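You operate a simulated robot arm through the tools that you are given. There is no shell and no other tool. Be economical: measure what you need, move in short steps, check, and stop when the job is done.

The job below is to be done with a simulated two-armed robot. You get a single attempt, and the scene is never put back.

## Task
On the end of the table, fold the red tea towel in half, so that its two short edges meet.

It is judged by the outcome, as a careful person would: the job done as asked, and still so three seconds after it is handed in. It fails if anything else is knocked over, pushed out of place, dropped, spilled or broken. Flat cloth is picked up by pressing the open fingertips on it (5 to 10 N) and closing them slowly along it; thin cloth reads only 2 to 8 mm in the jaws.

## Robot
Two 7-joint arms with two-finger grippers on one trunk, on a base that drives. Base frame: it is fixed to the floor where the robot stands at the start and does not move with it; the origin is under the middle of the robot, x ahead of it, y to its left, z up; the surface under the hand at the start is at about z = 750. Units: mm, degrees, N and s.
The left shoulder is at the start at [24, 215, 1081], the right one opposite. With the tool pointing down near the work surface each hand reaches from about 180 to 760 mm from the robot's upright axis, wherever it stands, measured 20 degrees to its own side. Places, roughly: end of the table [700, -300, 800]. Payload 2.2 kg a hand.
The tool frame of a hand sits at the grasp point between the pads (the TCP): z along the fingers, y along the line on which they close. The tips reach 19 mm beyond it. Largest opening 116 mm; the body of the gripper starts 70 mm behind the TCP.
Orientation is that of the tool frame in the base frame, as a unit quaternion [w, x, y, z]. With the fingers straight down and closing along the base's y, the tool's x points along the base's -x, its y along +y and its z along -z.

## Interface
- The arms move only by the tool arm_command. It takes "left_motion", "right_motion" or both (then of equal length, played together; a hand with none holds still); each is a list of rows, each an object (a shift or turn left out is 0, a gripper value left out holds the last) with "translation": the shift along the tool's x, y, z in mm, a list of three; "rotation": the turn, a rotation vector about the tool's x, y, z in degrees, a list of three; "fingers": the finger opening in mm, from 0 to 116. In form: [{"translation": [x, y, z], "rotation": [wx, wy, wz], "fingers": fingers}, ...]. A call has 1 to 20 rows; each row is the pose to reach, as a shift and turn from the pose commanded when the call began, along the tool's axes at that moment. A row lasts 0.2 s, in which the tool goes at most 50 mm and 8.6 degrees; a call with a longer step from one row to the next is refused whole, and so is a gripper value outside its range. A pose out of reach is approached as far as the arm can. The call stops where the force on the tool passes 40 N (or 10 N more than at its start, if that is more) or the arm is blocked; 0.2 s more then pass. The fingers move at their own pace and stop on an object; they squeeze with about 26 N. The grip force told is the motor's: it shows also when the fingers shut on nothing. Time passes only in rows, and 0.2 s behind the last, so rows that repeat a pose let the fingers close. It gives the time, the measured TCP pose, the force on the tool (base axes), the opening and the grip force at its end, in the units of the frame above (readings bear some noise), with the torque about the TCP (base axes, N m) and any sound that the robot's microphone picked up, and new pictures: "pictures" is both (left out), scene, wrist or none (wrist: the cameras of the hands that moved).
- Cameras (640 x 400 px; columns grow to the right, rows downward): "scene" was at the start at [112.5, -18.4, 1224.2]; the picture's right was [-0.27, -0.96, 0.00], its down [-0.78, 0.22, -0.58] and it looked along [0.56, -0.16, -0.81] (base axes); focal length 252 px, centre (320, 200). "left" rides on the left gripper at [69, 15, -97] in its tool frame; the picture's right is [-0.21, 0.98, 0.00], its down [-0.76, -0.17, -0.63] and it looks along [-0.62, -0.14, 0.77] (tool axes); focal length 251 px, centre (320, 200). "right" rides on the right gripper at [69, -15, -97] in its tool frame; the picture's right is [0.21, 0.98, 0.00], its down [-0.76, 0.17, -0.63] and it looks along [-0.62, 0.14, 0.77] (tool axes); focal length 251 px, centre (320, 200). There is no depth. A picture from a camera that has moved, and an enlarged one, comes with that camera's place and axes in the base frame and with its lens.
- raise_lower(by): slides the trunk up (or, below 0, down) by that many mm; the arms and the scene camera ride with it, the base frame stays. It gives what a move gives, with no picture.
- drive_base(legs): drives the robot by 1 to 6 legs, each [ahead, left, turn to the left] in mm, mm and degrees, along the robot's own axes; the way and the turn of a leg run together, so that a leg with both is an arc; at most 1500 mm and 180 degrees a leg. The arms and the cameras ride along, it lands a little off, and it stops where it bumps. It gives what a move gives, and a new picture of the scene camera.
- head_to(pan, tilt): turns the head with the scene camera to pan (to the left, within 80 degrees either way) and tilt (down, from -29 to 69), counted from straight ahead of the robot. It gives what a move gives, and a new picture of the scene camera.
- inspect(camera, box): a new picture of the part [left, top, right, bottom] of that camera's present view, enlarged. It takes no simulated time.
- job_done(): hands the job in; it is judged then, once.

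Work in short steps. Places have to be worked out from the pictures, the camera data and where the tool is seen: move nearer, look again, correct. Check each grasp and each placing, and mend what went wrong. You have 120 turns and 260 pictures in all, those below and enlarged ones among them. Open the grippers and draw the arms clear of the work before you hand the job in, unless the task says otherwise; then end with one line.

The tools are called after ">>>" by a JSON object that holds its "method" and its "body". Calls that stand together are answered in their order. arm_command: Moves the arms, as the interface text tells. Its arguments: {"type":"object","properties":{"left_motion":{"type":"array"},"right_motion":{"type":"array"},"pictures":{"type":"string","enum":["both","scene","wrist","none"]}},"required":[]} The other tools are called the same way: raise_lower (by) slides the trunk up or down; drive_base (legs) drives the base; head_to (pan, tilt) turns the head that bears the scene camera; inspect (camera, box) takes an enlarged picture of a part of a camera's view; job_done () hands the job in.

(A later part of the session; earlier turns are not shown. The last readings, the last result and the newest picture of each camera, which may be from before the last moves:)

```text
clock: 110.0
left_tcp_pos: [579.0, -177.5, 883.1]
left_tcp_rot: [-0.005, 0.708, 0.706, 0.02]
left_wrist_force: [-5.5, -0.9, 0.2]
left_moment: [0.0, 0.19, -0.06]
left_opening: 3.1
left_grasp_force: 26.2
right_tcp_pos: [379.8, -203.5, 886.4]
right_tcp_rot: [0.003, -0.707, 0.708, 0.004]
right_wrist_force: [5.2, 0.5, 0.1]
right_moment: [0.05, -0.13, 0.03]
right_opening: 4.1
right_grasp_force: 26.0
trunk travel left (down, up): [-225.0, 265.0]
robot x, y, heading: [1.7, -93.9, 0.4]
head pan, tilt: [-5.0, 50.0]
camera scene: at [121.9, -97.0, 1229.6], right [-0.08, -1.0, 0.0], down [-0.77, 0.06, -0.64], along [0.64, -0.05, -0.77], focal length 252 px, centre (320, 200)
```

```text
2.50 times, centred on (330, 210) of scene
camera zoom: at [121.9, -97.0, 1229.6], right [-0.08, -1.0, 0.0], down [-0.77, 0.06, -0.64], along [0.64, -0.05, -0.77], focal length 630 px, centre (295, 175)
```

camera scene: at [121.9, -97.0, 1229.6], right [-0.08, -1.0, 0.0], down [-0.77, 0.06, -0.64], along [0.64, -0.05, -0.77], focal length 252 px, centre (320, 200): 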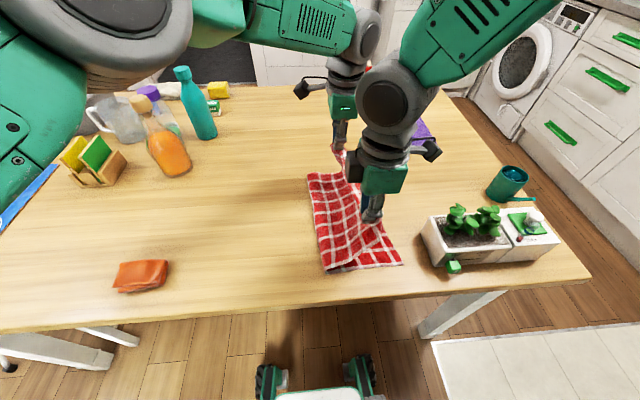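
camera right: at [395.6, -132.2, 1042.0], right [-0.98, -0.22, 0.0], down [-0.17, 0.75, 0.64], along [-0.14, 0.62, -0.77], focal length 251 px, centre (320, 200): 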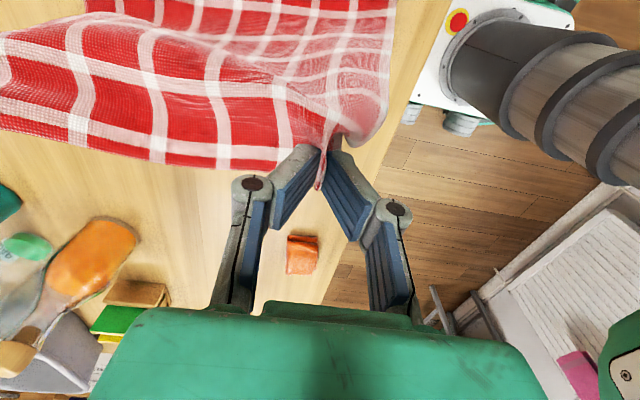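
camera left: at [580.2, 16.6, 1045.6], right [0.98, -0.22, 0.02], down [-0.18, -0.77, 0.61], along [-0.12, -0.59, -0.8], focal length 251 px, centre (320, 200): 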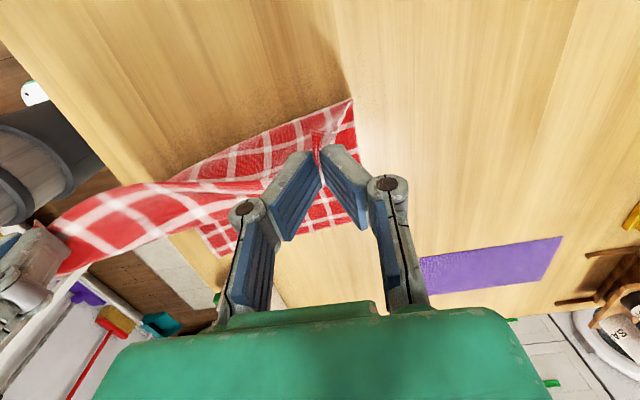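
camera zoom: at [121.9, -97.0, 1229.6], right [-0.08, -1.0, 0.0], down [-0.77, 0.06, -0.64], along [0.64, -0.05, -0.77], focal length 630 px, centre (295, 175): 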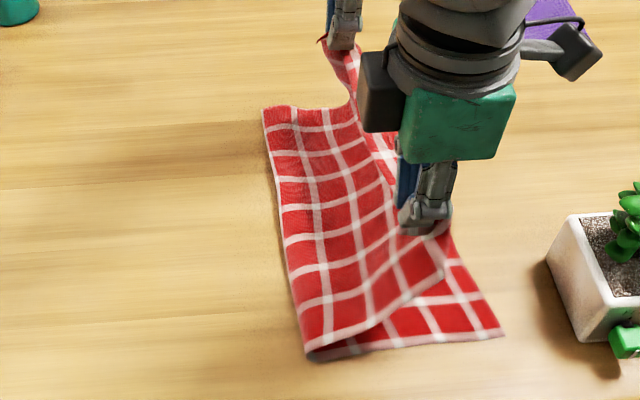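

The cloth is nearly taut but its stiffness makes a rounded fold. I'll lay the hem on its target (near TCP y −252, far −225) and press the fold flat afterwards. Lowering along the rest of the arc to z ≈ 785, with a slight lean of both hands.

>>> {"method": "arm_command", "body": {"left_motion": [{"translation": [-3, -1, 4], "rotation": [0, 1.5, 0]}, {"translation": [-7, -2, 9], "rotation": [0, 3, 0]}, {"translation": [-11, -3, 14], "rotation": [0, 4.5, 0]}, {"translation": [-15, -4, 20], "rotation": [0, 6, 0]}, {"translation": [-19, -4, 26], "rotation": [0, 7.5, 0]}, {"translation": [-23, -4, 32], "rotation": [0, 9, 0]}, {"translation": [-27, -4, 38], "rotation": [0, 10.5, 0]}, {"translation": [-30, -4, 44], "rotation": [0, 12, 0]}, {"translation": [-33, -4, 50], "rotation": [0, 13.5, 0]}, {"translation": [-36, -4, 56], "rotation": [0, 15, 0]}, {"translation": [-39, -4, 63], "rotation": [0, 16.5, 0]}, {"translation": [-41, -4, 70], "rotation": [0, 18, 0]}, {"translation": [-43, -4, 77], "rotation": [0, 20, 0]}, {"translation": [-45, -4, 84], "rotation": [0, 22, 0]}, {"translation": [-47, -4, 91], "rotation": [0, 24, 0]}, {"translation": [-48, -4, 96], "rotation": [0, 25, 0]}, {"translation": [-48, -4, 98], "rotation": [0, 25, 0]}, {"translation": [-48, -4, 98], "rotation": [0, 25, 0]}, {"translation": [-48, -4, 98], "rotation": [0, 25, 0]}], "right_motion": [{"translation": [3, -1, 5], "rotation": [0, -0.5, 0]}, {"translation": [7, -2, 11], "rotation": [0, -1, 0]}, {"translation": [11, -3, 16], "rotation": [0, -1.5, 0]}, {"translation": [15, -3, 22], "rotation": [0, -2, 0]}, {"translation": [19, -3, 28], "rotation": [0, -3, 0]}, {"translation": [23, -3, 34], "rotation": [0, -4, 0]}, {"translation": [27, -3, 41], "rotation": [0, -5, 0]}, {"translation": [30, -3, 47], "rotation": [0, -6, 0]}, {"translation": [33, -3, 53], "rotation": [0, -7, 0]}, {"translation": [36, -3, 59], "rotation": [0, -8, 0]}, {"translation": [39, -3, 66], "rotation": [0, -9, 0]}, {"translation": [41, -3, 73], "rotation": [0, -10, 0]}, {"translation": [43, -3, 80], "rotation": [0, -11, 0]}, {"translation": [45, -3, 87], "rotation": [0, -12, 0]}, {"translation": [47, -3, 94], "rotation": [0, -12, 0]}, {"translation": [48, -3, 99], "rotation": [0, -12, 0]}, {"translation": [48, -3, 101], "rotation": [0, -12, 0]}, {"translation": [48, -3, 101], "rotation": [0, -12, 0]}, {"translation": [48, -3, 101], "rotation": [0, -12, 0]}]}}

>>> {"method": "inspect", "body": {"camera": "scene", "box": [260, 150, 420, 290]}}

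```text
clock: 114.0
left_tcp_pos: [537.4, -158.3, 807.6]
left_tcp_rot: [-0.155, 0.686, 0.689, 0.173]
left_wrist_force: [-0.4, 0.1, 0.0]
left_moment: [0.0, 0.01, -0.02]
left_opening: 3.2
left_grasp_force: 25.9
left hand out of reach, approached as far as the arm can: row 5, 6, 7, 8, 9, 10, 11, 12, 13, 14, 15, 16, 17, 18, 19
right_tcp_pos: [382.3, -249.6, 785.5]
right_tcp_rot: [-0.076, 0.704, -0.702, -0.078]
right_wrist_force: [-0.8, -0.4, 0.3]
right_moment: [-0.03, -0.01, -0.05]
right_opening: 3.6
right_grasp_force: 25.7
trunk travel left (down, up): [-225.0, 265.0]
robot x, y, heading: [3.8, -89.1, 0.1]
head pan, tilt: [-5.0, 50.0]
camera scene: at [121.5, -97.9, 1229.7], right [-0.08, -1.0, 0.0], down [-0.77, 0.06, -0.64], along [0.64, -0.05, -0.77], focal length 252 px, centre (320, 200)
camera right: at [396.9, -337.1, 864.5], right [-0.98, -0.21, -0.04], down [-0.17, 0.6, 0.78], along [-0.14, 0.77, -0.62], focal length 251 px, centre (320, 200)
camera left: at [547.6, -140.5, 925.4], right [0.98, -0.19, -0.07], down [-0.17, -0.96, 0.22], along [-0.11, -0.2, -0.97], focal length 251 px, centre (320, 200)
```

scene: 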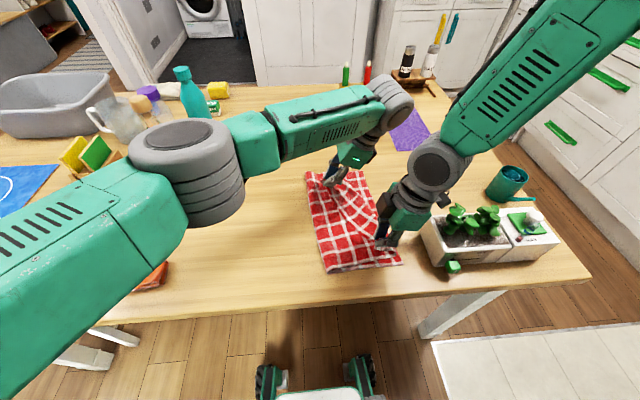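
right: 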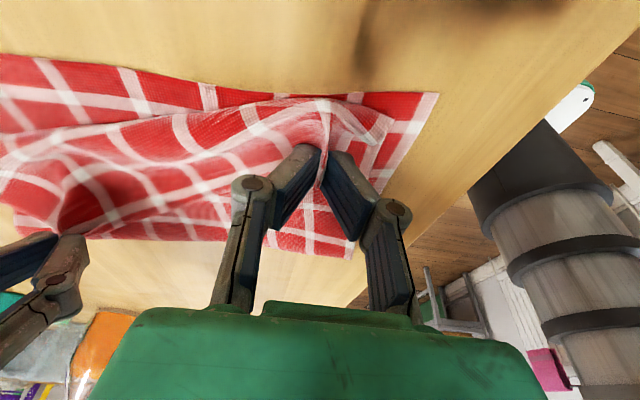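
left: 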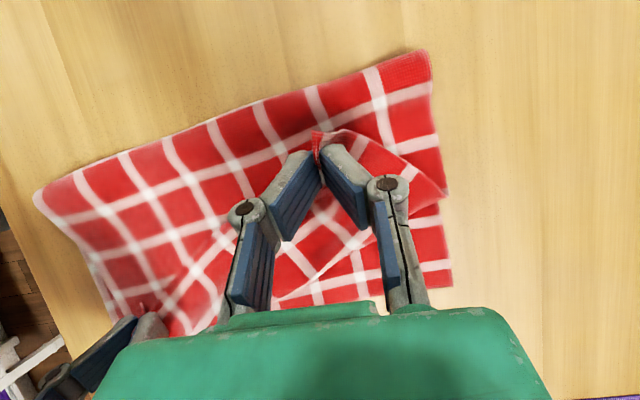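

```text
2.86 times, centred on (340, 220) of scene
camera zoom: at [121.5, -97.9, 1229.7], right [-0.08, -1.0, 0.0], down [-0.77, 0.06, -0.64], along [0.64, -0.05, -0.77], focal length 720 px, centre (263, 143)
```

zoom: 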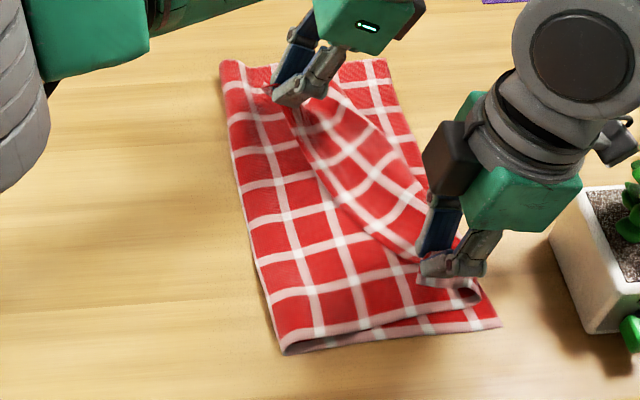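

The left hand ran out of reach because of its tilt. I un-tilt it while raising it about 55 mm, leaving the right hand holding its end in place.

>>> {"method": "arm_command", "body": {"left_motion": [{"translation": [3, 4, -6], "rotation": [0, -2.5, 0]}, {"translation": [6, 8, -12], "rotation": [0, -5, 0]}, {"translation": [9, 12, -18], "rotation": [0, -7.5, 0]}, {"translation": [12, 16, -24], "rotation": [0, -10, 0]}, {"translation": [15, 20, -30], "rotation": [0, -12.5, 0]}, {"translation": [18, 24, -36], "rotation": [0, -15, 0]}, {"translation": [21, 28, -42], "rotation": [0, -17.5, 0]}, {"translation": [24, 32, -48], "rotation": [0, -20, 0]}, {"translation": [26, 36, -54], "rotation": [0, -22.5, 0]}, {"translation": [26, 38, -54], "rotation": [0, -25, 0]}, {"translation": [26, 38, -54], "rotation": [0, -26, 0]}, {"translation": [26, 38, -54], "rotation": [0, -26, 0]}], "pictures": "both"}}

```text
clock: 116.6
left_tcp_pos: [575.9, -161.0, 875.2]
left_tcp_rot: [0.004, 0.707, 0.707, 0.014]
left_wrist_force: [-0.2, -0.3, -0.1]
left_moment: [-0.03, 0.0, -0.02]
left_opening: 0.0
left_grasp_force: 25.8
right_tcp_pos: [381.7, -249.7, 785.8]
right_tcp_rot: [-0.075, 0.703, -0.702, -0.078]
right_wrist_force: [0.3, -0.6, -0.2]
right_moment: [0.0, 0.02, -0.02]
right_opening: 3.7
right_grasp_force: 26.1
trunk travel left (down, up): [-225.0, 265.0]
robot x, y, heading: [2.6, -91.6, 0.3]
head pan, tilt: [-5.0, 50.0]
camera scene: at [122.2, -96.6, 1229.6], right [-0.08, -1.0, 0.0], down [-0.77, 0.06, -0.64], along [0.64, -0.05, -0.77], focal length 252 px, centre (320, 200)
camera left: at [587.8, -93.4, 973.1], right [0.98, -0.21, 0.02], down [-0.18, -0.77, 0.62], along [-0.11, -0.61, -0.79], focal length 251 px, centre (320, 200)
```

scene: 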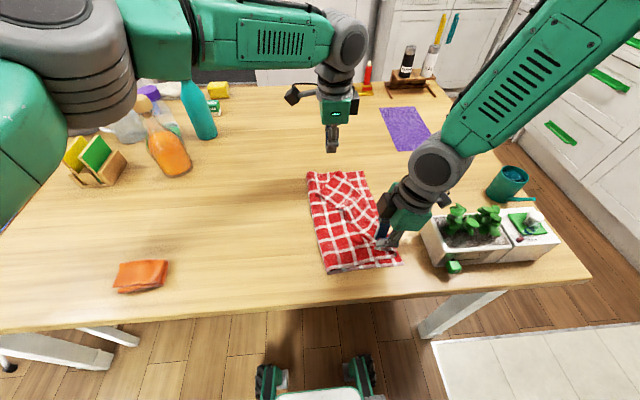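
left: 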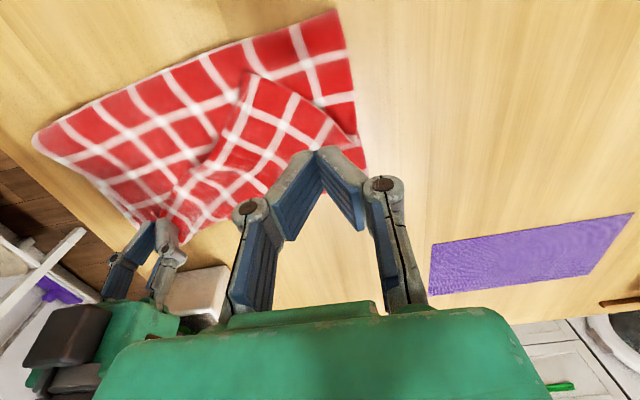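

The left end slipped out of the jaws and the far strip flopped over. I set the near end down with the right hand and release it, then redo the far corner with the left hand.

>>> {"method": "arm_command", "body": {"right_motion": [{"translation": [0, 0, 3]}, {"translation": [0, 0, 6]}, {"translation": [0, 0, 8]}, {"translation": [0, 0, 10]}, {"translation": [0, 0, 11], "fingers": 6}, {"translation": [0, 0, 11], "fingers": 10}, {"translation": [0, 0, 11], "fingers": 15}, {"translation": [0, 0, 11], "fingers": 20}, {"translation": [0, 0, 11], "fingers": 25}, {"translation": [0, 0, 11], "fingers": 30}, {"translation": [0, 0, 11], "fingers": 36}, {"translation": [0, 0, 5]}, {"translation": [0, 0, -10]}, {"translation": [0, 0, -30]}, {"translation": [0, 0, -55]}, {"translation": [0, 0, -80]}, {"translation": [0, 15, -105]}, {"translation": [0, 30, -130]}], "pictures": "none"}}

>>> {"method": "arm_command", "body": {"right_motion": [{"translation": [10, 20, 0], "rotation": [0, 2, 0]}, {"translation": [20, 40, 0], "rotation": [0, 4, 0]}, {"translation": [30, 60, 0], "rotation": [0, 6, 0]}, {"translation": [40, 80, 0], "rotation": [0, 8, 0]}, {"translation": [50, 100, 0], "rotation": [0, 10, 0]}, {"translation": [55, 105, 0], "rotation": [0, 12, 0]}, {"translation": [55, 105, 0], "rotation": [0, 12, 0]}]}}

>>> {"method": "inspect", "body": {"camera": "scene", "box": [280, 150, 420, 290]}}

```text
clock: 120.4
left_tcp_pos: [574.6, -160.6, 874.2]
left_tcp_rot: [0.005, 0.707, 0.707, 0.014]
left_wrist_force: [0.3, 0.3, 1.3]
left_moment: [0.0, -0.03, 0.01]
left_opening: 0.1
left_grasp_force: 25.7
right_tcp_pos: [351.1, -277.6, 914.6]
right_tcp_rot: [-0.077, 0.703, -0.702, -0.078]
right_wrist_force: [0.0, -0.8, 0.7]
right_moment: [0.02, -0.01, 0.01]
right_opening: 35.5
right_grasp_force: 0.0
trunk travel left (down, up): [-225.0, 265.0]
robot x, y, heading: [0.5, -89.1, 0.2]
head pan, tilt: [-5.0, 50.0]
```

```text
clock: 122.0
left_tcp_pos: [574.7, -161.0, 874.7]
left_tcp_rot: [0.005, 0.707, 0.707, 0.014]
left_wrist_force: [-0.8, 0.8, -0.4]
left_moment: [-0.02, 0.0, 0.03]
left_opening: 0.0
left_grasp_force: 26.0
right_tcp_pos: [293.3, -321.7, 908.5]
right_tcp_rot: [-0.003, 0.707, -0.707, -0.003]
right_wrist_force: [-0.5, 0.1, -0.2]
right_moment: [0.02, 0.0, -0.02]
right_opening: 36.1
right_grasp_force: 0.1
right hand out of reach, approached as far as the arm can: row 4, 5, 6, 7
trunk travel left (down, up): [-225.0, 265.0]
robot x, y, heading: [2.8, -94.9, 0.3]
head pan, tilt: [-5.0, 50.0]
camera scene: at [121.2, -97.1, 1229.7], right [-0.08, -1.0, 0.0], down [-0.77, 0.06, -0.64], along [0.64, -0.05, -0.77], focal length 252 px, centre (320, 200)
camera right: at [309.4, -391.0, 1004.3], right [-0.98, -0.22, 0.0], down [-0.17, 0.75, 0.64], along [-0.14, 0.62, -0.77], focal length 251 px, centre (320, 200)
```

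scene: 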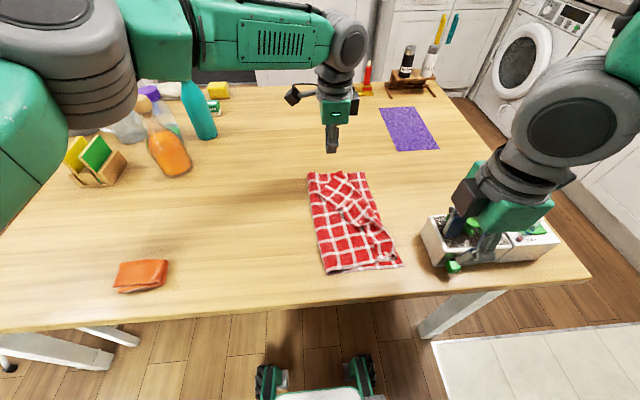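
right: 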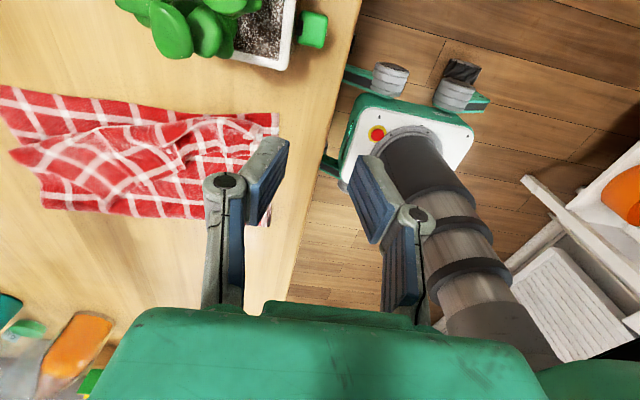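

```text
2.86 times, centred on (350, 220) of scene
camera zoom: at [121.2, -97.1, 1229.7], right [-0.08, -1.0, 0.0], down [-0.77, 0.06, -0.64], along [0.64, -0.05, -0.77], focal length 720 px, centre (234, 143)
```

zoom: 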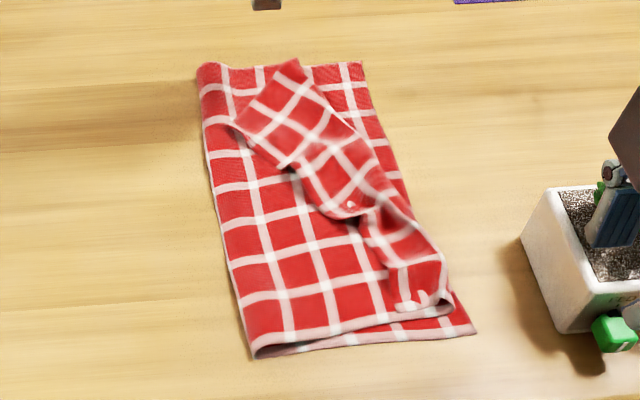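

The view is clear: the far corner of the strip lies at about (540, −132), its hem running diagonally to the near end. I try dragging that corner open: closed fingertips pressed lightly on it, then moved toward the far bottom corner (613, −257). First I lower onto it.

>>> {"method": "arm_command", "body": {"left_motion": [{"translation": [4, -10, 15]}, {"translation": [8, -20, 30]}, {"translation": [13, -30, 45]}, {"translation": [13, -30, 60]}, {"translation": [13, -30, 75]}, {"translation": [13, -30, 88]}, {"translation": [13, -30, 94]}, {"translation": [13, -30, 97]}, {"translation": [13, -30, 99]}, {"translation": [13, -30, 101]}, {"translation": [13, -30, 101]}], "pictures": "wrist"}}

```text
clock: 124.4
left_tcp_pos: [548.9, -147.0, 772.1]
left_tcp_rot: [0.004, 0.707, 0.707, 0.014]
left_wrist_force: [-0.4, -0.5, 0.6]
left_moment: [0.01, -0.02, -0.02]
left_opening: 0.0
left_grasp_force: 25.9
right_tcp_pos: [293.7, -321.8, 908.7]
right_tcp_rot: [0.002, -0.707, 0.707, 0.004]
right_wrist_force: [0.2, 0.2, -0.2]
right_moment: [0.03, -0.03, -0.02]
right_opening: 35.7
right_grasp_force: 0.0
trunk travel left (down, up): [-225.0, 265.0]
robot x, y, heading: [2.8, -90.6, 0.3]
head pan, tilt: [-5.0, 50.0]
camera left: at [560.9, -79.9, 871.4], right [0.98, -0.22, 0.02], down [-0.18, -0.77, 0.62], along [-0.12, -0.61, -0.79], focal length 251 px, centre (320, 200)
```

left: 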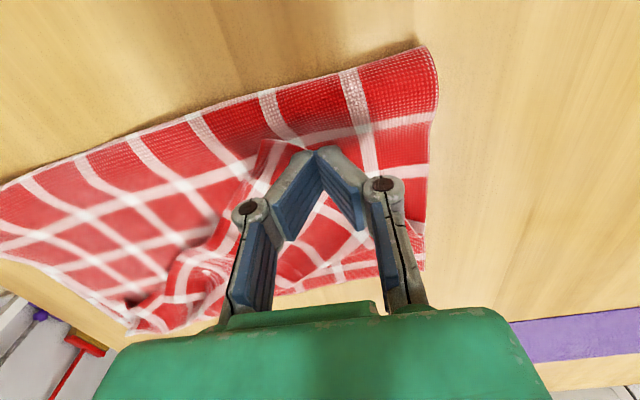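

The tips are at the corner. I press about 2.5 mm more and drag slowly toward the far bottom corner.

>>> {"method": "arm_command", "body": {"left_motion": [{"translation": [0, 0, 1.5]}, {"translation": [0, 0, 2.5]}, {"translation": [-6, 3, 2.5]}, {"translation": [-12, 7, 2.5]}, {"translation": [-18, 10, 2.5]}, {"translation": [-24, 14, 2.5]}, {"translation": [-30, 17, 2.5]}, {"translation": [-36, 20, 2.5]}, {"translation": [-42, 24, 2.5]}, {"translation": [-48, 27, 2.5]}]}}

>>> {"method": "inspect", "body": {"camera": "scene", "box": [280, 150, 420, 290]}}

```text
clock: 126.6
left_tcp_pos: [575.1, -193.9, 770.9]
left_tcp_rot: [0.004, 0.708, 0.706, 0.014]
left_wrist_force: [-0.5, 2.4, 7.9]
left_moment: [-0.02, 0.03, -0.07]
left_opening: 0.0
left_grasp_force: 25.6
right_tcp_pos: [293.7, -320.5, 909.5]
right_tcp_rot: [0.003, -0.707, 0.707, 0.003]
right_wrist_force: [-0.4, -0.5, 0.1]
right_moment: [-0.02, -0.01, 0.0]
right_opening: 35.6
right_grasp_force: 0.0
trunk travel left (down, up): [-225.0, 265.0]
robot x, y, heading: [5.1, -91.4, 0.3]
head pan, tilt: [-5.0, 50.0]
camera scene: at [119.9, -97.0, 1229.9], right [-0.08, -1.0, 0.0], down [-0.77, 0.06, -0.64], along [0.64, -0.05, -0.77], focal length 252 px, centre (320, 200)
camera left: at [586.5, -126.9, 870.1], right [0.98, -0.22, 0.02], down [-0.18, -0.77, 0.62], along [-0.12, -0.61, -0.79], focal length 251 px, centre (320, 200)
```

scene: 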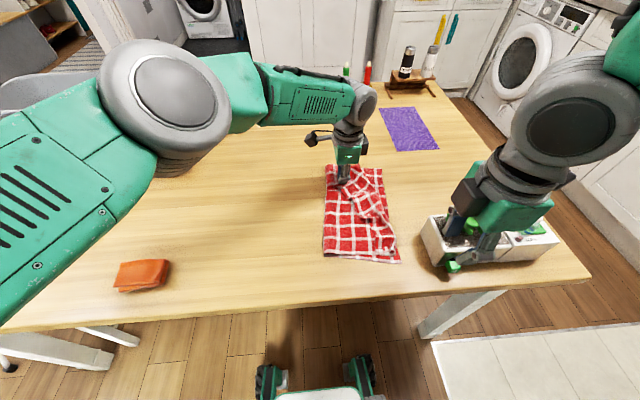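
left: 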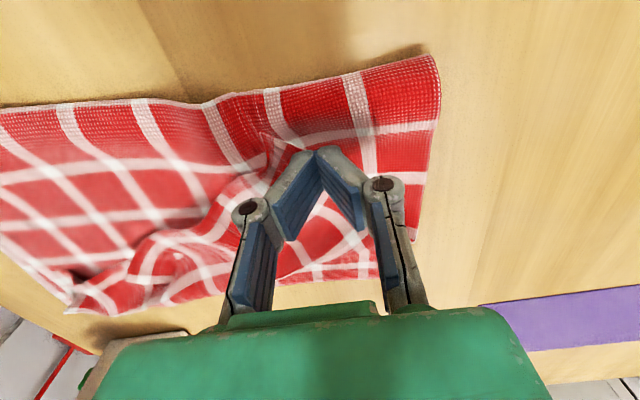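

```text
2.86 times, centred on (350, 220) of scene
camera zoom: at [119.9, -97.0, 1229.9], right [-0.08, -1.0, 0.0], down [-0.77, 0.06, -0.64], along [0.64, -0.05, -0.77], focal length 720 px, centre (234, 143)
```

zoom: 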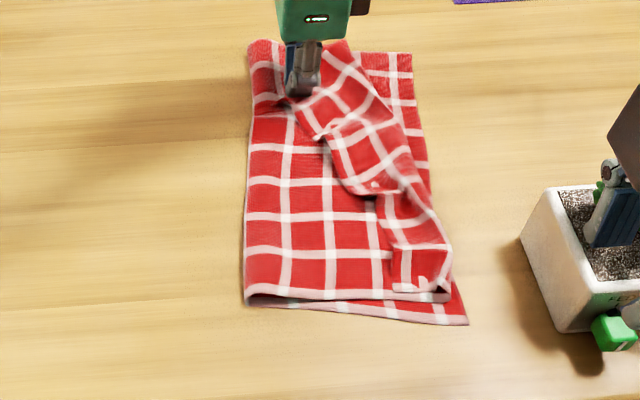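

Pressing drags the whole stack, so that isn't the way; the move did straighten the towel though. I lift off and look again.

>>> {"method": "arm_command", "body": {"left_motion": [{"translation": [0, 0, -15]}, {"translation": [0, 0, -30]}, {"translation": [0, 0, -50]}, {"translation": [15, -5, -75], "fingers": 20}, {"translation": [30, -10, -90], "fingers": 40}, {"translation": [30, -10, -90]}]}}

>>> {"method": "inspect", "body": {"camera": "scene", "box": [290, 150, 420, 280]}}

```text
clock: 128.0
left_tcp_pos: [562.5, -164.7, 861.0]
left_tcp_rot: [0.004, 0.708, 0.706, 0.013]
left_wrist_force: [-0.4, -0.2, 0.0]
left_moment: [0.0, -0.04, 0.01]
left_opening: 39.6
left_grasp_force: 0.1
right_tcp_pos: [295.2, -321.5, 909.4]
right_tcp_rot: [-0.002, 0.707, -0.707, -0.004]
right_wrist_force: [-1.0, -0.5, 1.0]
right_moment: [-0.01, -0.04, 0.01]
right_opening: 36.2
right_grasp_force: 0.1
trunk travel left (down, up): [-225.0, 265.0]
robot x, y, heading: [1.6, -96.7, 0.1]
head pan, tilt: [-5.0, 50.0]
camera scene: at [121.2, -97.1, 1229.6], right [-0.08, -1.0, 0.0], down [-0.77, 0.06, -0.64], along [0.64, -0.05, -0.77], focal length 252 px, centre (320, 200)
camera left: at [574.2, -97.8, 959.8], right [0.98, -0.22, 0.02], down [-0.18, -0.77, 0.62], along [-0.12, -0.61, -0.79], focal length 251 px, centre (320, 200)
```

scene: 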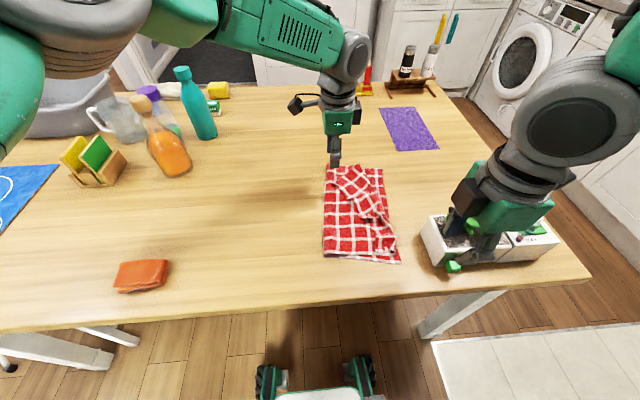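
left: 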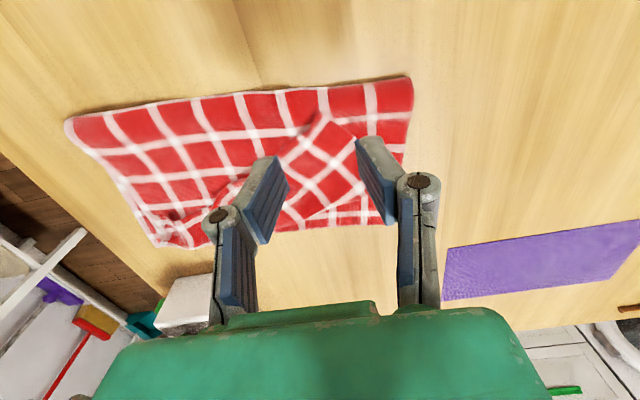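

```text
3.08 times, centred on (355, 215) of scene
camera zoom: at [121.2, -97.1, 1229.6], right [-0.08, -1.0, 0.0], down [-0.77, 0.06, -0.64], along [0.64, -0.05, -0.77], focal length 776 px, centre (212, 154)
```

zoom: 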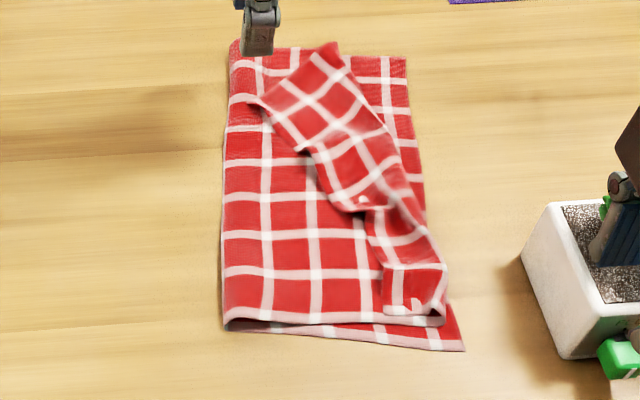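

The folded stack now lies about 6° clockwise, with its hem from (337, −282) to (618, −311). Since pressing drags the whole stack, I use that: press at the far side and drag it back about 28 mm toward +y to square it up.

>>> {"method": "arm_command", "body": {"left_motion": [{"translation": [-15, 7, 0], "fingers": 20}, {"translation": [-30, 14, 10], "fingers": 0}, {"translation": [-45, 21, 25]}, {"translation": [-60, 28, 40]}, {"translation": [-60, 28, 60]}, {"translation": [-60, 28, 75]}, {"translation": [-60, 28, 84]}, {"translation": [-60, 28, 87]}, {"translation": [-60, 28, 89]}, {"translation": [-60, 28, 91]}, {"translation": [-60, 28, 91]}, {"translation": [-54, 28, 91]}, {"translation": [-48, 28, 91]}, {"translation": [-42, 28, 91]}, {"translation": [-37, 28, 91]}, {"translation": [-32, 28, 91]}, {"translation": [-32, 28, 80]}, {"translation": [-32, 28, 60]}, {"translation": [-10, 15, 30]}, {"translation": [10, 0, 0], "fingers": 40}], "pictures": "none"}}

>>> {"method": "inspect", "body": {"camera": "scene", "box": [290, 150, 420, 280]}}

```text
clock: 132.2
left_tcp_pos: [561.4, -154.0, 863.7]
left_tcp_rot: [0.005, 0.706, 0.708, 0.013]
left_wrist_force: [-0.4, -0.3, -0.4]
left_moment: [0.02, -0.03, -0.02]
left_opening: 40.0
left_grasp_force: 0.1
left hand out of reach, approached as far as the arm can: row 4, 5, 6, 7, 8, 9, 10, 11, 12, 13, 14
right_tcp_pos: [291.9, -320.2, 910.1]
right_tcp_rot: [0.002, -0.707, 0.708, 0.003]
right_wrist_force: [-0.1, 0.7, 0.5]
right_moment: [-0.03, -0.01, -0.01]
right_opening: 35.8
right_grasp_force: 0.0
trunk travel left (down, up): [-225.0, 265.0]
robot x, y, heading: [1.7, -95.2, 0.5]
head pan, tilt: [-5.0, 50.0]
```

```text
3.08 times, centred on (355, 215) of scene
camera zoom: at [119.1, -94.9, 1230.0], right [-0.08, -1.0, 0.0], down [-0.76, 0.06, -0.64], along [0.64, -0.05, -0.77], focal length 776 px, centre (212, 154)
```

zoom: 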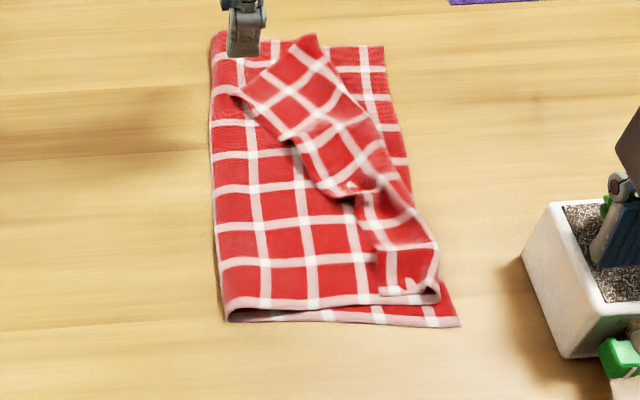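

The stack is nearly square now, with its hem from (353, −282) to (634, −294). I drive 50 mm right so both hands can reach everything, then let it settle.

>>> {"method": "drive_base", "body": {"legs": [[0, -50, 0]]}}

>>> {"method": "arm_command", "body": {"left_motion": [{}, {"rotation": [0, 0, -5]}, {"rotation": [0, 0, -10]}, {"rotation": [0, 0, -15]}, {"rotation": [0, 0, -20]}, {"rotation": [0, 0, -25]}, {"rotation": [0, 0, -30]}, {"rotation": [0, 0, -35]}, {"rotation": [0, 0, -35]}, {"rotation": [0, 0, -35]}, {"rotation": [0, 0, -35]}, {"rotation": [0, 0, -35]}], "pictures": "wrist"}}

```text
clock: 133.2
left_tcp_pos: [563.2, -176.6, 866.0]
left_tcp_rot: [0.013, 0.707, 0.707, 0.005]
left_wrist_force: [1.5, 2.0, 0.6]
left_moment: [-0.18, 0.06, 0.01]
left_opening: 39.9
left_grasp_force: 0.0
right_tcp_pos: [293.4, -343.7, 914.1]
right_tcp_rot: [0.005, 0.709, -0.706, 0.006]
right_wrist_force: [1.0, 0.9, 0.7]
right_moment: [-0.06, 0.01, 0.03]
right_opening: 35.9
right_grasp_force: 0.0
trunk travel left (down, up): [-225.0, 265.0]
robot x, y, heading: [2.6, -134.3, 0.1]
head pan, tilt: [-5.0, 50.0]
camera scene: at [120.6, -125.8, 1229.9], right [-0.08, -1.0, 0.01], down [-0.77, 0.06, -0.64], along [0.64, -0.06, -0.77], focal length 252 px, centre (320, 200)
```

scene: 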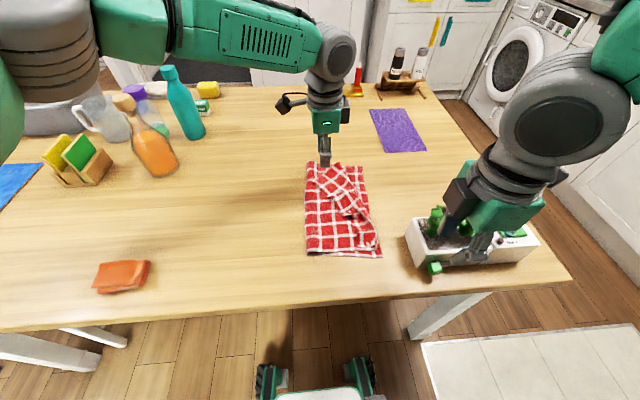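

```text
clock: 135.8
left_tcp_pos: [561.4, -167.1, 867.2]
left_tcp_rot: [0.016, 0.459, 0.889, 0.001]
left_wrist_force: [1.2, 0.6, 0.5]
left_moment: [-0.07, 0.07, -0.01]
left_opening: 40.2
left_grasp_force: 0.0
right_tcp_pos: [292.2, -334.7, 916.1]
right_tcp_rot: [0.005, 0.709, -0.705, 0.009]
right_wrist_force: [0.5, -0.3, -0.2]
right_moment: [0.0, 0.01, -0.03]
right_opening: 35.8
right_grasp_force: 0.0
trunk travel left (down, up): [-225.0, 265.0]
robot x, y, heading: [1.8, -129.3, 0.2]
head pan, tilt: [-5.0, 50.0]
camera left: at [530.6, -101.2, 963.1], right [0.92, 0.39, 0.02], down [0.28, -0.7, 0.65], along [0.27, -0.59, -0.76], focal length 251 px, centre (320, 200)
```

left: 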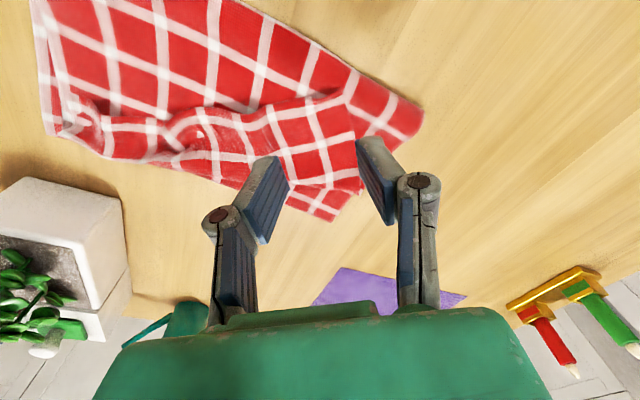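

The strip's far hem is aligned with the jaws now; its corner is at about (579, −151). I lower onto a point 22 mm along the hem and 10 mm inside.

>>> {"method": "arm_command", "body": {"left_motion": [{"translation": [-3, 1, 20]}, {"translation": [-7, 1, 40]}, {"translation": [-7, 1, 60]}, {"translation": [-7, 1, 75]}, {"translation": [-7, 1, 85]}, {"translation": [-7, 1, 90]}, {"translation": [-7, 1, 93]}, {"translation": [-7, 1, 95]}, {"translation": [-7, 1, 96]}, {"translation": [-7, 1, 97]}, {"translation": [-7, 1, 97]}], "pictures": "wrist"}}

```text
clock: 138.2
left_tcp_pos: [568.8, -185.1, 770.9]
left_tcp_rot: [0.014, 0.46, 0.888, 0.004]
left_wrist_force: [1.3, -0.4, 8.8]
left_moment: [0.02, 0.1, 0.04]
left_opening: 42.9
left_grasp_force: 0.1
right_tcp_pos: [291.4, -344.4, 914.3]
right_tcp_rot: [0.003, 0.709, -0.705, 0.005]
right_wrist_force: [-0.1, 0.4, 0.0]
right_moment: [-0.03, -0.02, 0.01]
right_opening: 35.6
right_grasp_force: 0.1
trunk travel left (down, up): [-225.0, 265.0]
robot x, y, heading: [1.1, -128.9, 0.3]
head pan, tilt: [-5.0, 50.0]
camera left: at [537.6, -119.3, 866.1], right [0.92, 0.39, 0.02], down [0.28, -0.71, 0.64], along [0.27, -0.59, -0.76], focal length 251 px, centre (320, 200)
```

left: 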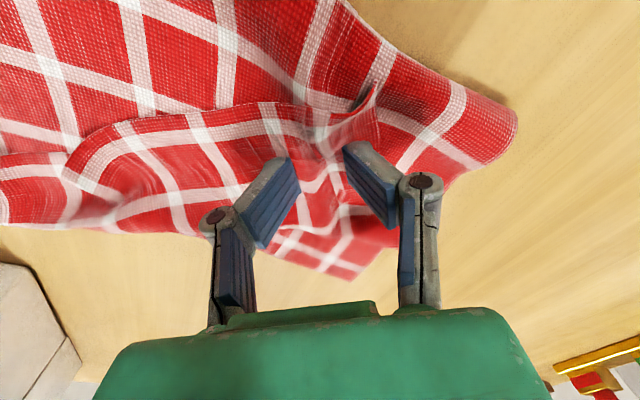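

The sway put me about 15 mm too deep into the strip. I lift slightly, shift 14 mm toward the hem, press again and close slowly.

>>> {"method": "arm_command", "body": {"left_motion": [{"translation": [0, 0, -6], "fingers": 40}, {"translation": [7, 0, -6]}, {"translation": [14, 0, -6]}, {"translation": [14, 0, -6]}, {"translation": [14, 0, -3]}, {"translation": [14, 0, -1]}, {"translation": [14, 0, 0], "fingers": 36}, {"translation": [14, 0, 0], "fingers": 33}, {"translation": [14, 0, 0], "fingers": 30}, {"translation": [14, 0, 0], "fingers": 27}, {"translation": [14, 0, 0], "fingers": 24}, {"translation": [14, 0, 0], "fingers": 21}, {"translation": [14, 0, 0], "fingers": 18}, {"translation": [14, 0, 0], "fingers": 15}, {"translation": [14, 0, 0], "fingers": 12}, {"translation": [14, 0, 0], "fingers": 9}, {"translation": [14, 0, 0], "fingers": 6}, {"translation": [14, 0, 0], "fingers": 0}, {"translation": [14, 0, 0], "fingers": 0}, {"translation": [14, 0, 0], "fingers": 0}], "pictures": "wrist"}}

```text
clock: 142.4
left_tcp_pos: [560.2, -182.4, 772.0]
left_tcp_rot: [0.014, 0.461, 0.887, 0.009]
left_wrist_force: [1.8, 1.5, 26.4]
left_moment: [0.11, 0.12, 0.0]
left_opening: 4.5
left_grasp_force: 26.2
right_tcp_pos: [289.9, -354.0, 913.7]
right_tcp_rot: [0.0, 0.708, -0.706, 0.004]
right_wrist_force: [0.4, -0.8, -1.4]
right_moment: [-0.01, 0.03, 0.0]
right_opening: 35.8
right_grasp_force: 0.1
trunk travel left (down, up): [-225.0, 265.0]
robot x, y, heading: [3.4, -133.1, 0.2]
head pan, tilt: [-5.0, 50.0]
camera left: at [529.4, -116.6, 867.9], right [0.92, 0.39, 0.03], down [0.28, -0.71, 0.64], along [0.27, -0.58, -0.77], focal length 251 px, centre (320, 200)
```

left: 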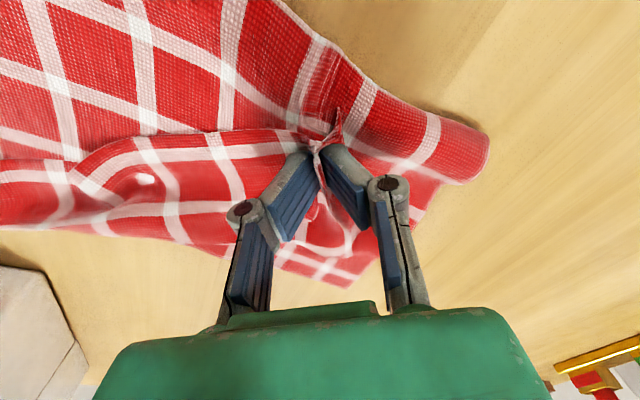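

Closed at 4.5 mm. I lift 35 mm and check that only the strip was taken.

>>> {"method": "arm_command", "body": {"left_motion": [{"translation": [0, 0, -6]}, {"translation": [0, 0, -12]}, {"translation": [0, 0, -18]}, {"translation": [0, 0, -24]}, {"translation": [0, 0, -30]}, {"translation": [0, 0, -36]}, {"translation": [0, 0, -36]}], "pictures": "wrist"}}

>>> {"method": "inspect", "body": {"camera": "scene", "box": [280, 140, 410, 270]}}

```text
clock: 144.0
left_tcp_pos: [559.2, -180.3, 804.9]
left_tcp_rot: [0.013, 0.46, 0.888, 0.007]
left_wrist_force: [0.7, 0.6, -0.4]
left_moment: [-0.04, 0.07, -0.01]
left_opening: 4.1
left_grasp_force: 27.6
right_tcp_pos: [291.4, -352.8, 912.5]
right_tcp_rot: [0.0, 0.708, -0.706, 0.003]
right_wrist_force: [-0.6, -0.3, -0.7]
right_moment: [-0.01, 0.02, 0.0]
right_opening: 35.9
right_grasp_force: 0.0
trunk travel left (down, up): [-225.0, 265.0]
robot x, y, heading: [1.0, -132.6, 0.2]
head pan, tilt: [-5.0, 50.0]
camera left: at [528.6, -114.8, 901.9], right [0.92, 0.39, 0.03], down [0.28, -0.71, 0.64], along [0.27, -0.58, -0.77], focal length 251 px, centre (320, 200)
```

left: 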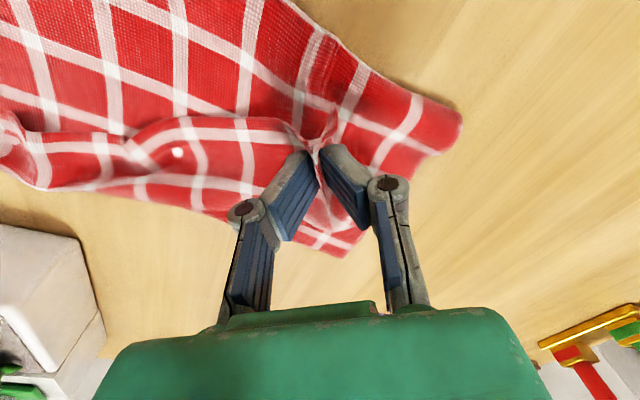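

```text
3.08 times, centred on (345, 205) of scene
camera zoom: at [121.3, -140.5, 1229.7], right [-0.08, -1.0, 0.0], down [-0.77, 0.06, -0.64], along [0.64, -0.05, -0.77], focal length 776 px, centre (243, 185)
```

zoom: 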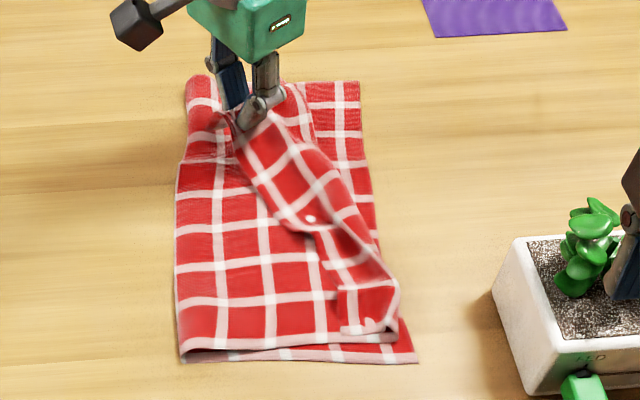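

The jaws took the top layer along with the strip, because the press rose to 26 N. I release, lift clear and retry with a much lighter press.

>>> {"method": "arm_command", "body": {"left_motion": [{"translation": [0, 0, 15]}, {"translation": [0, 0, 28], "fingers": 10}, {"translation": [0, 0, 28], "fingers": 25}, {"translation": [0, 0, 28], "fingers": 40}, {"translation": [0, 0, 10]}, {"translation": [0, 0, -10]}, {"translation": [10, 0, -40]}, {"translation": [10, 0, -50]}, {"translation": [10, 0, -50]}, {"translation": [10, 0, -50]}], "pictures": "wrist"}}

```text
clock: 146.2
left_tcp_pos: [554.0, -171.1, 855.1]
left_tcp_rot: [0.012, 0.46, 0.888, 0.007]
left_wrist_force: [-0.2, -0.2, -0.3]
left_moment: [0.0, -0.01, -0.01]
left_opening: 40.0
left_grasp_force: 0.1
right_tcp_pos: [291.1, -354.4, 913.7]
right_tcp_rot: [0.0, 0.709, -0.705, 0.003]
right_wrist_force: [-0.3, 0.4, -0.4]
right_moment: [-0.02, -0.01, -0.01]
right_opening: 35.8
right_grasp_force: 0.1
trunk travel left (down, up): [-225.0, 265.0]
robot x, y, heading: [6.0, -133.4, 0.1]
head pan, tilt: [-5.0, 50.0]
camera left: at [523.5, -107.4, 952.1], right [0.92, 0.39, 0.03], down [0.28, -0.71, 0.64], along [0.27, -0.58, -0.77], focal length 251 px, centre (320, 200)
```

left: 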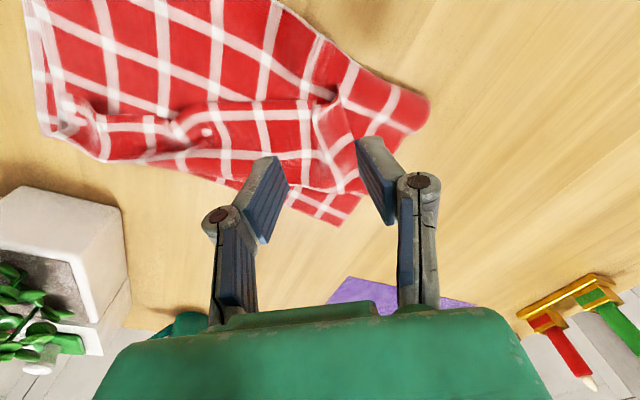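

The strip's corner is at (563, −151). I go to 28 mm along the hem and 12 mm inside, with a 30 mm opening, and creep down to just touch.

>>> {"method": "arm_command", "body": {"left_motion": [{"translation": [0, -5, 15], "fingers": 30}, {"translation": [0, -10, 30]}, {"translation": [0, -10, 45]}, {"translation": [0, -10, 60]}, {"translation": [0, -10, 70]}, {"translation": [0, -10, 75]}, {"translation": [0, -10, 78]}, {"translation": [0, -10, 80]}, {"translation": [0, -10, 81]}, {"translation": [0, -10, 81]}, {"translation": [0, -10, 81]}], "pictures": "wrist"}}

```text
clock: 148.6
left_tcp_pos: [547.4, -179.0, 773.8]
left_tcp_rot: [0.013, 0.461, 0.887, 0.008]
left_wrist_force: [-1.0, 0.5, 4.1]
left_moment: [0.03, 0.07, -0.02]
left_opening: 30.1
left_grasp_force: 0.0
right_tcp_pos: [290.8, -354.3, 913.0]
right_tcp_rot: [0.001, 0.708, -0.706, 0.003]
right_wrist_force: [-0.7, 0.4, -1.0]
right_moment: [0.0, 0.01, 0.01]
right_opening: 36.1
right_grasp_force: 0.1
trunk travel left (down, up): [-225.0, 265.0]
robot x, y, heading: [3.1, -133.1, 0.3]
head pan, tilt: [-5.0, 50.0]
camera left: at [515.4, -113.5, 870.2], right [0.92, 0.39, 0.03], down [0.28, -0.72, 0.64], along [0.27, -0.58, -0.77], focal length 251 px, centre (320, 200)
```

left: 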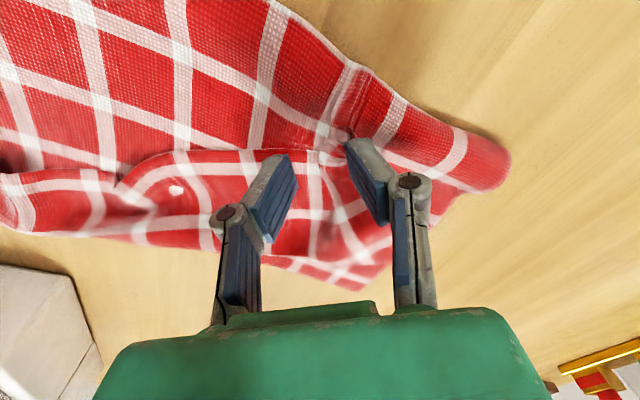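

Light contact of 4 N right at the hem. I close slowly, easing upward slightly so the force stays low, then lift.

>>> {"method": "arm_command", "body": {"left_motion": [{"translation": [-2, 0, 0], "fingers": 27}, {"translation": [-2, 0, 0], "fingers": 24}, {"translation": [-2, 0, -0.2], "fingers": 21}, {"translation": [-2, 0, -0.4], "fingers": 18}, {"translation": [-2, 0, -0.6], "fingers": 15}, {"translation": [-2, 0, -0.8], "fingers": 12}, {"translation": [-2, 0, -1], "fingers": 9}, {"translation": [-2, 0, -1.5], "fingers": 6}, {"translation": [-2, 0, -2], "fingers": 0}, {"translation": [-2, 0, -2], "fingers": 0}, {"translation": [-2, 0, -2], "fingers": 0}, {"translation": [-2, 0, -8]}, {"translation": [-2, 0, -14]}, {"translation": [-2, 0, -20]}, {"translation": [-2, 0, -26]}, {"translation": [-2, 0, -32]}, {"translation": [-2, 0, -38]}, {"translation": [-2, 0, -38]}], "pictures": "wrist"}}

>>> {"method": "inspect", "body": {"camera": "scene", "box": [280, 140, 410, 270]}}

```text
clock: 152.4
left_tcp_pos: [548.3, -176.4, 811.7]
left_tcp_rot: [0.012, 0.458, 0.889, 0.006]
left_wrist_force: [0.4, 0.3, -1.2]
left_moment: [0.0, 0.0, 0.02]
left_opening: 3.9
left_grasp_force: 25.4
right_tcp_pos: [291.6, -353.9, 912.3]
right_tcp_rot: [0.001, 0.708, -0.706, 0.003]
right_wrist_force: [-1.1, -0.8, -0.9]
right_moment: [0.01, -0.04, 0.0]
right_opening: 36.0
right_grasp_force: 0.0
trunk travel left (down, up): [-225.0, 265.0]
robot x, y, heading: [0.6, -132.5, 0.1]
head pan, tilt: [-5.0, 50.0]
camera left: at [515.8, -112.8, 908.1], right [0.92, 0.39, 0.02], down [0.29, -0.71, 0.64], along [0.27, -0.58, -0.77], focal length 251 px, centre (320, 200)
```

left: 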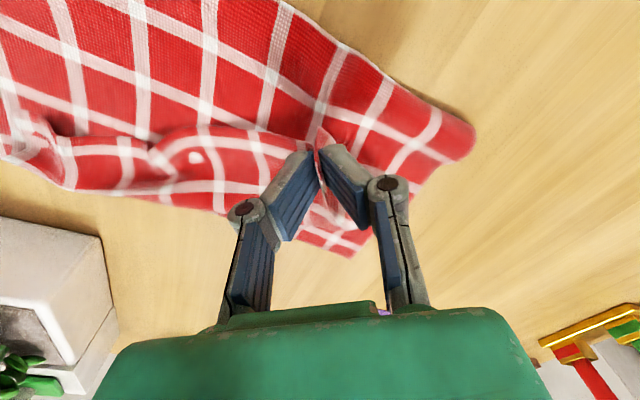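

```text
3.08 times, centred on (345, 205) of scene
camera zoom: at [121.3, -140.5, 1229.7], right [-0.08, -1.0, 0.0], down [-0.77, 0.06, -0.64], along [0.64, -0.05, -0.77], focal length 776 px, centre (243, 185)
```

zoom: 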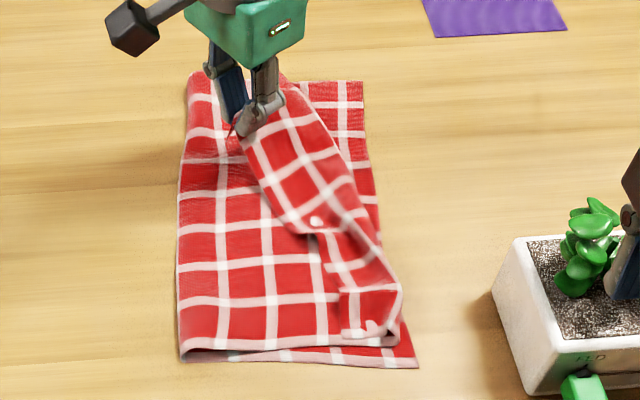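

It looks like only the strip is held this time. I carry it back toward +y and up to about (560, −90, 860), un-yawing the hand on the way, and check.

>>> {"method": "arm_command", "body": {"left_motion": [{"translation": [4, 4, -5], "rotation": [0, 0, 2]}, {"translation": [9, 8, -11], "rotation": [0, 0, 5]}, {"translation": [14, 13, -17], "rotation": [0, 0, 8]}, {"translation": [20, 18, -23], "rotation": [0, 0, 11]}, {"translation": [26, 24, -29], "rotation": [0, 0, 14]}, {"translation": [32, 29, -35], "rotation": [0, 0, 17]}, {"translation": [38, 34, -40], "rotation": [0, 0, 20]}, {"translation": [44, 40, -44], "rotation": [0, 0, 23]}, {"translation": [50, 45, -48], "rotation": [0, 0, 26]}, {"translation": [56, 51, -50], "rotation": [0, 0, 29]}, {"translation": [62, 56, -50], "rotation": [0, 0, 32]}, {"translation": [67, 61, -50], "rotation": [0, 0, 35]}, {"translation": [67, 61, -50], "rotation": [0, 0, 35]}], "pictures": "none"}}

>>> {"method": "inspect", "body": {"camera": "scene", "box": [270, 130, 410, 270]}}

```text
clock: 155.2
left_tcp_pos: [556.7, -90.3, 863.3]
left_tcp_rot: [0.01, 0.707, 0.707, 0.011]
left_wrist_force: [-0.5, -0.9, 0.0]
left_moment: [-0.01, 0.03, 0.04]
left_opening: 4.1
left_grasp_force: 26.9
right_tcp_pos: [292.7, -353.8, 912.4]
right_tcp_rot: [0.001, 0.709, -0.706, 0.003]
right_wrist_force: [-0.6, -0.2, -0.4]
right_moment: [0.01, -0.02, 0.01]
right_opening: 35.9
right_grasp_force: 0.0
trunk travel left (down, up): [-225.0, 265.0]
robot x, y, heading: [4.1, -135.1, -0.0]
head pan, tilt: [-5.0, 50.0]
```

```text
2.86 times, centred on (340, 200) of scene
camera zoom: at [121.2, -139.8, 1229.7], right [-0.08, -1.0, 0.0], down [-0.77, 0.06, -0.64], along [0.64, -0.05, -0.77], focal length 720 px, centre (263, 200)
```

zoom: 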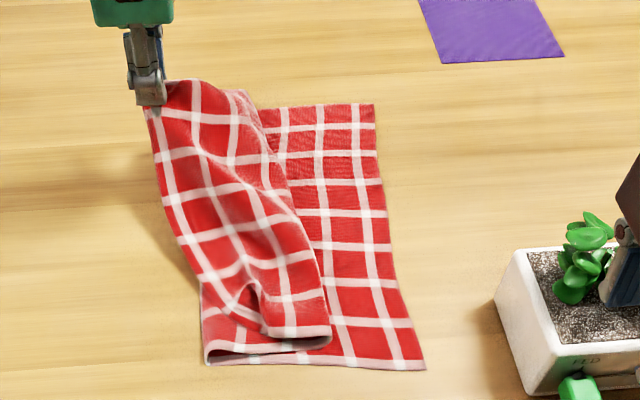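

Excellent: the top layer itself peels back. I carry the far corner on to about y +25, low over the table, to unfold that side.

>>> {"method": "arm_command", "body": {"left_motion": [{"translation": [6, 1, 1]}, {"translation": [12, 2, 3]}, {"translation": [19, 3, 6]}, {"translation": [26, 4, 9]}, {"translation": [33, 5, 12]}, {"translation": [40, 6, 16]}, {"translation": [47, 7, 20]}, {"translation": [54, 8, 24]}, {"translation": [61, 10, 28]}, {"translation": [68, 12, 32]}, {"translation": [75, 14, 36]}, {"translation": [82, 16, 40]}, {"translation": [89, 18, 45]}, {"translation": [96, 20, 50]}, {"translation": [103, 22, 55]}, {"translation": [110, 24, 60]}, {"translation": [116, 25, 66]}, {"translation": [120, 25, 72]}, {"translation": [120, 25, 72]}, {"translation": [120, 25, 72]}], "pictures": "none"}}

>>> {"method": "inspect", "body": {"camera": "scene", "box": [210, 130, 410, 290]}}

```text
clock: 159.4
left_tcp_pos: [582.2, 30.2, 792.3]
left_tcp_rot: [0.01, 0.707, 0.707, 0.011]
left_wrist_force: [-0.3, 0.4, 0.6]
left_moment: [-0.01, 0.01, 0.02]
left_opening: 4.1
left_grasp_force: 25.8
right_tcp_pos: [291.2, -352.4, 912.5]
right_tcp_rot: [0.0, 0.708, -0.706, 0.003]
right_wrist_force: [0.0, 0.0, -0.4]
right_moment: [-0.01, 0.0, 0.01]
right_opening: 36.0
right_grasp_force: 0.0
trunk travel left (down, up): [-225.0, 265.0]
robot x, y, heading: [1.4, -135.5, 0.4]
head pan, tilt: [-5.0, 50.0]
```

```text
2.50 times, centred on (310, 210) of scene
camera zoom: at [121.5, -138.8, 1229.7], right [-0.08, -1.0, 0.0], down [-0.77, 0.06, -0.64], along [0.64, -0.05, -0.77], focal length 630 px, centre (345, 175)
```

zoom: 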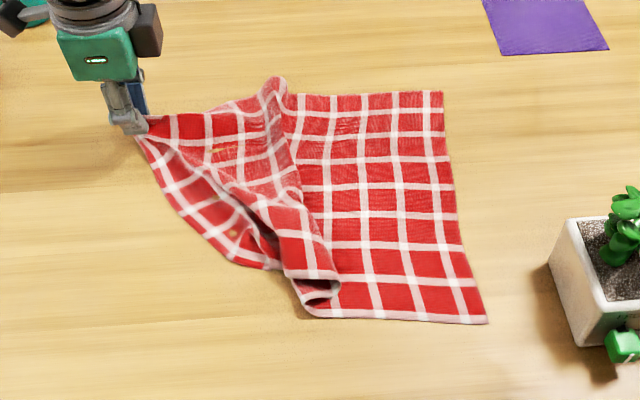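

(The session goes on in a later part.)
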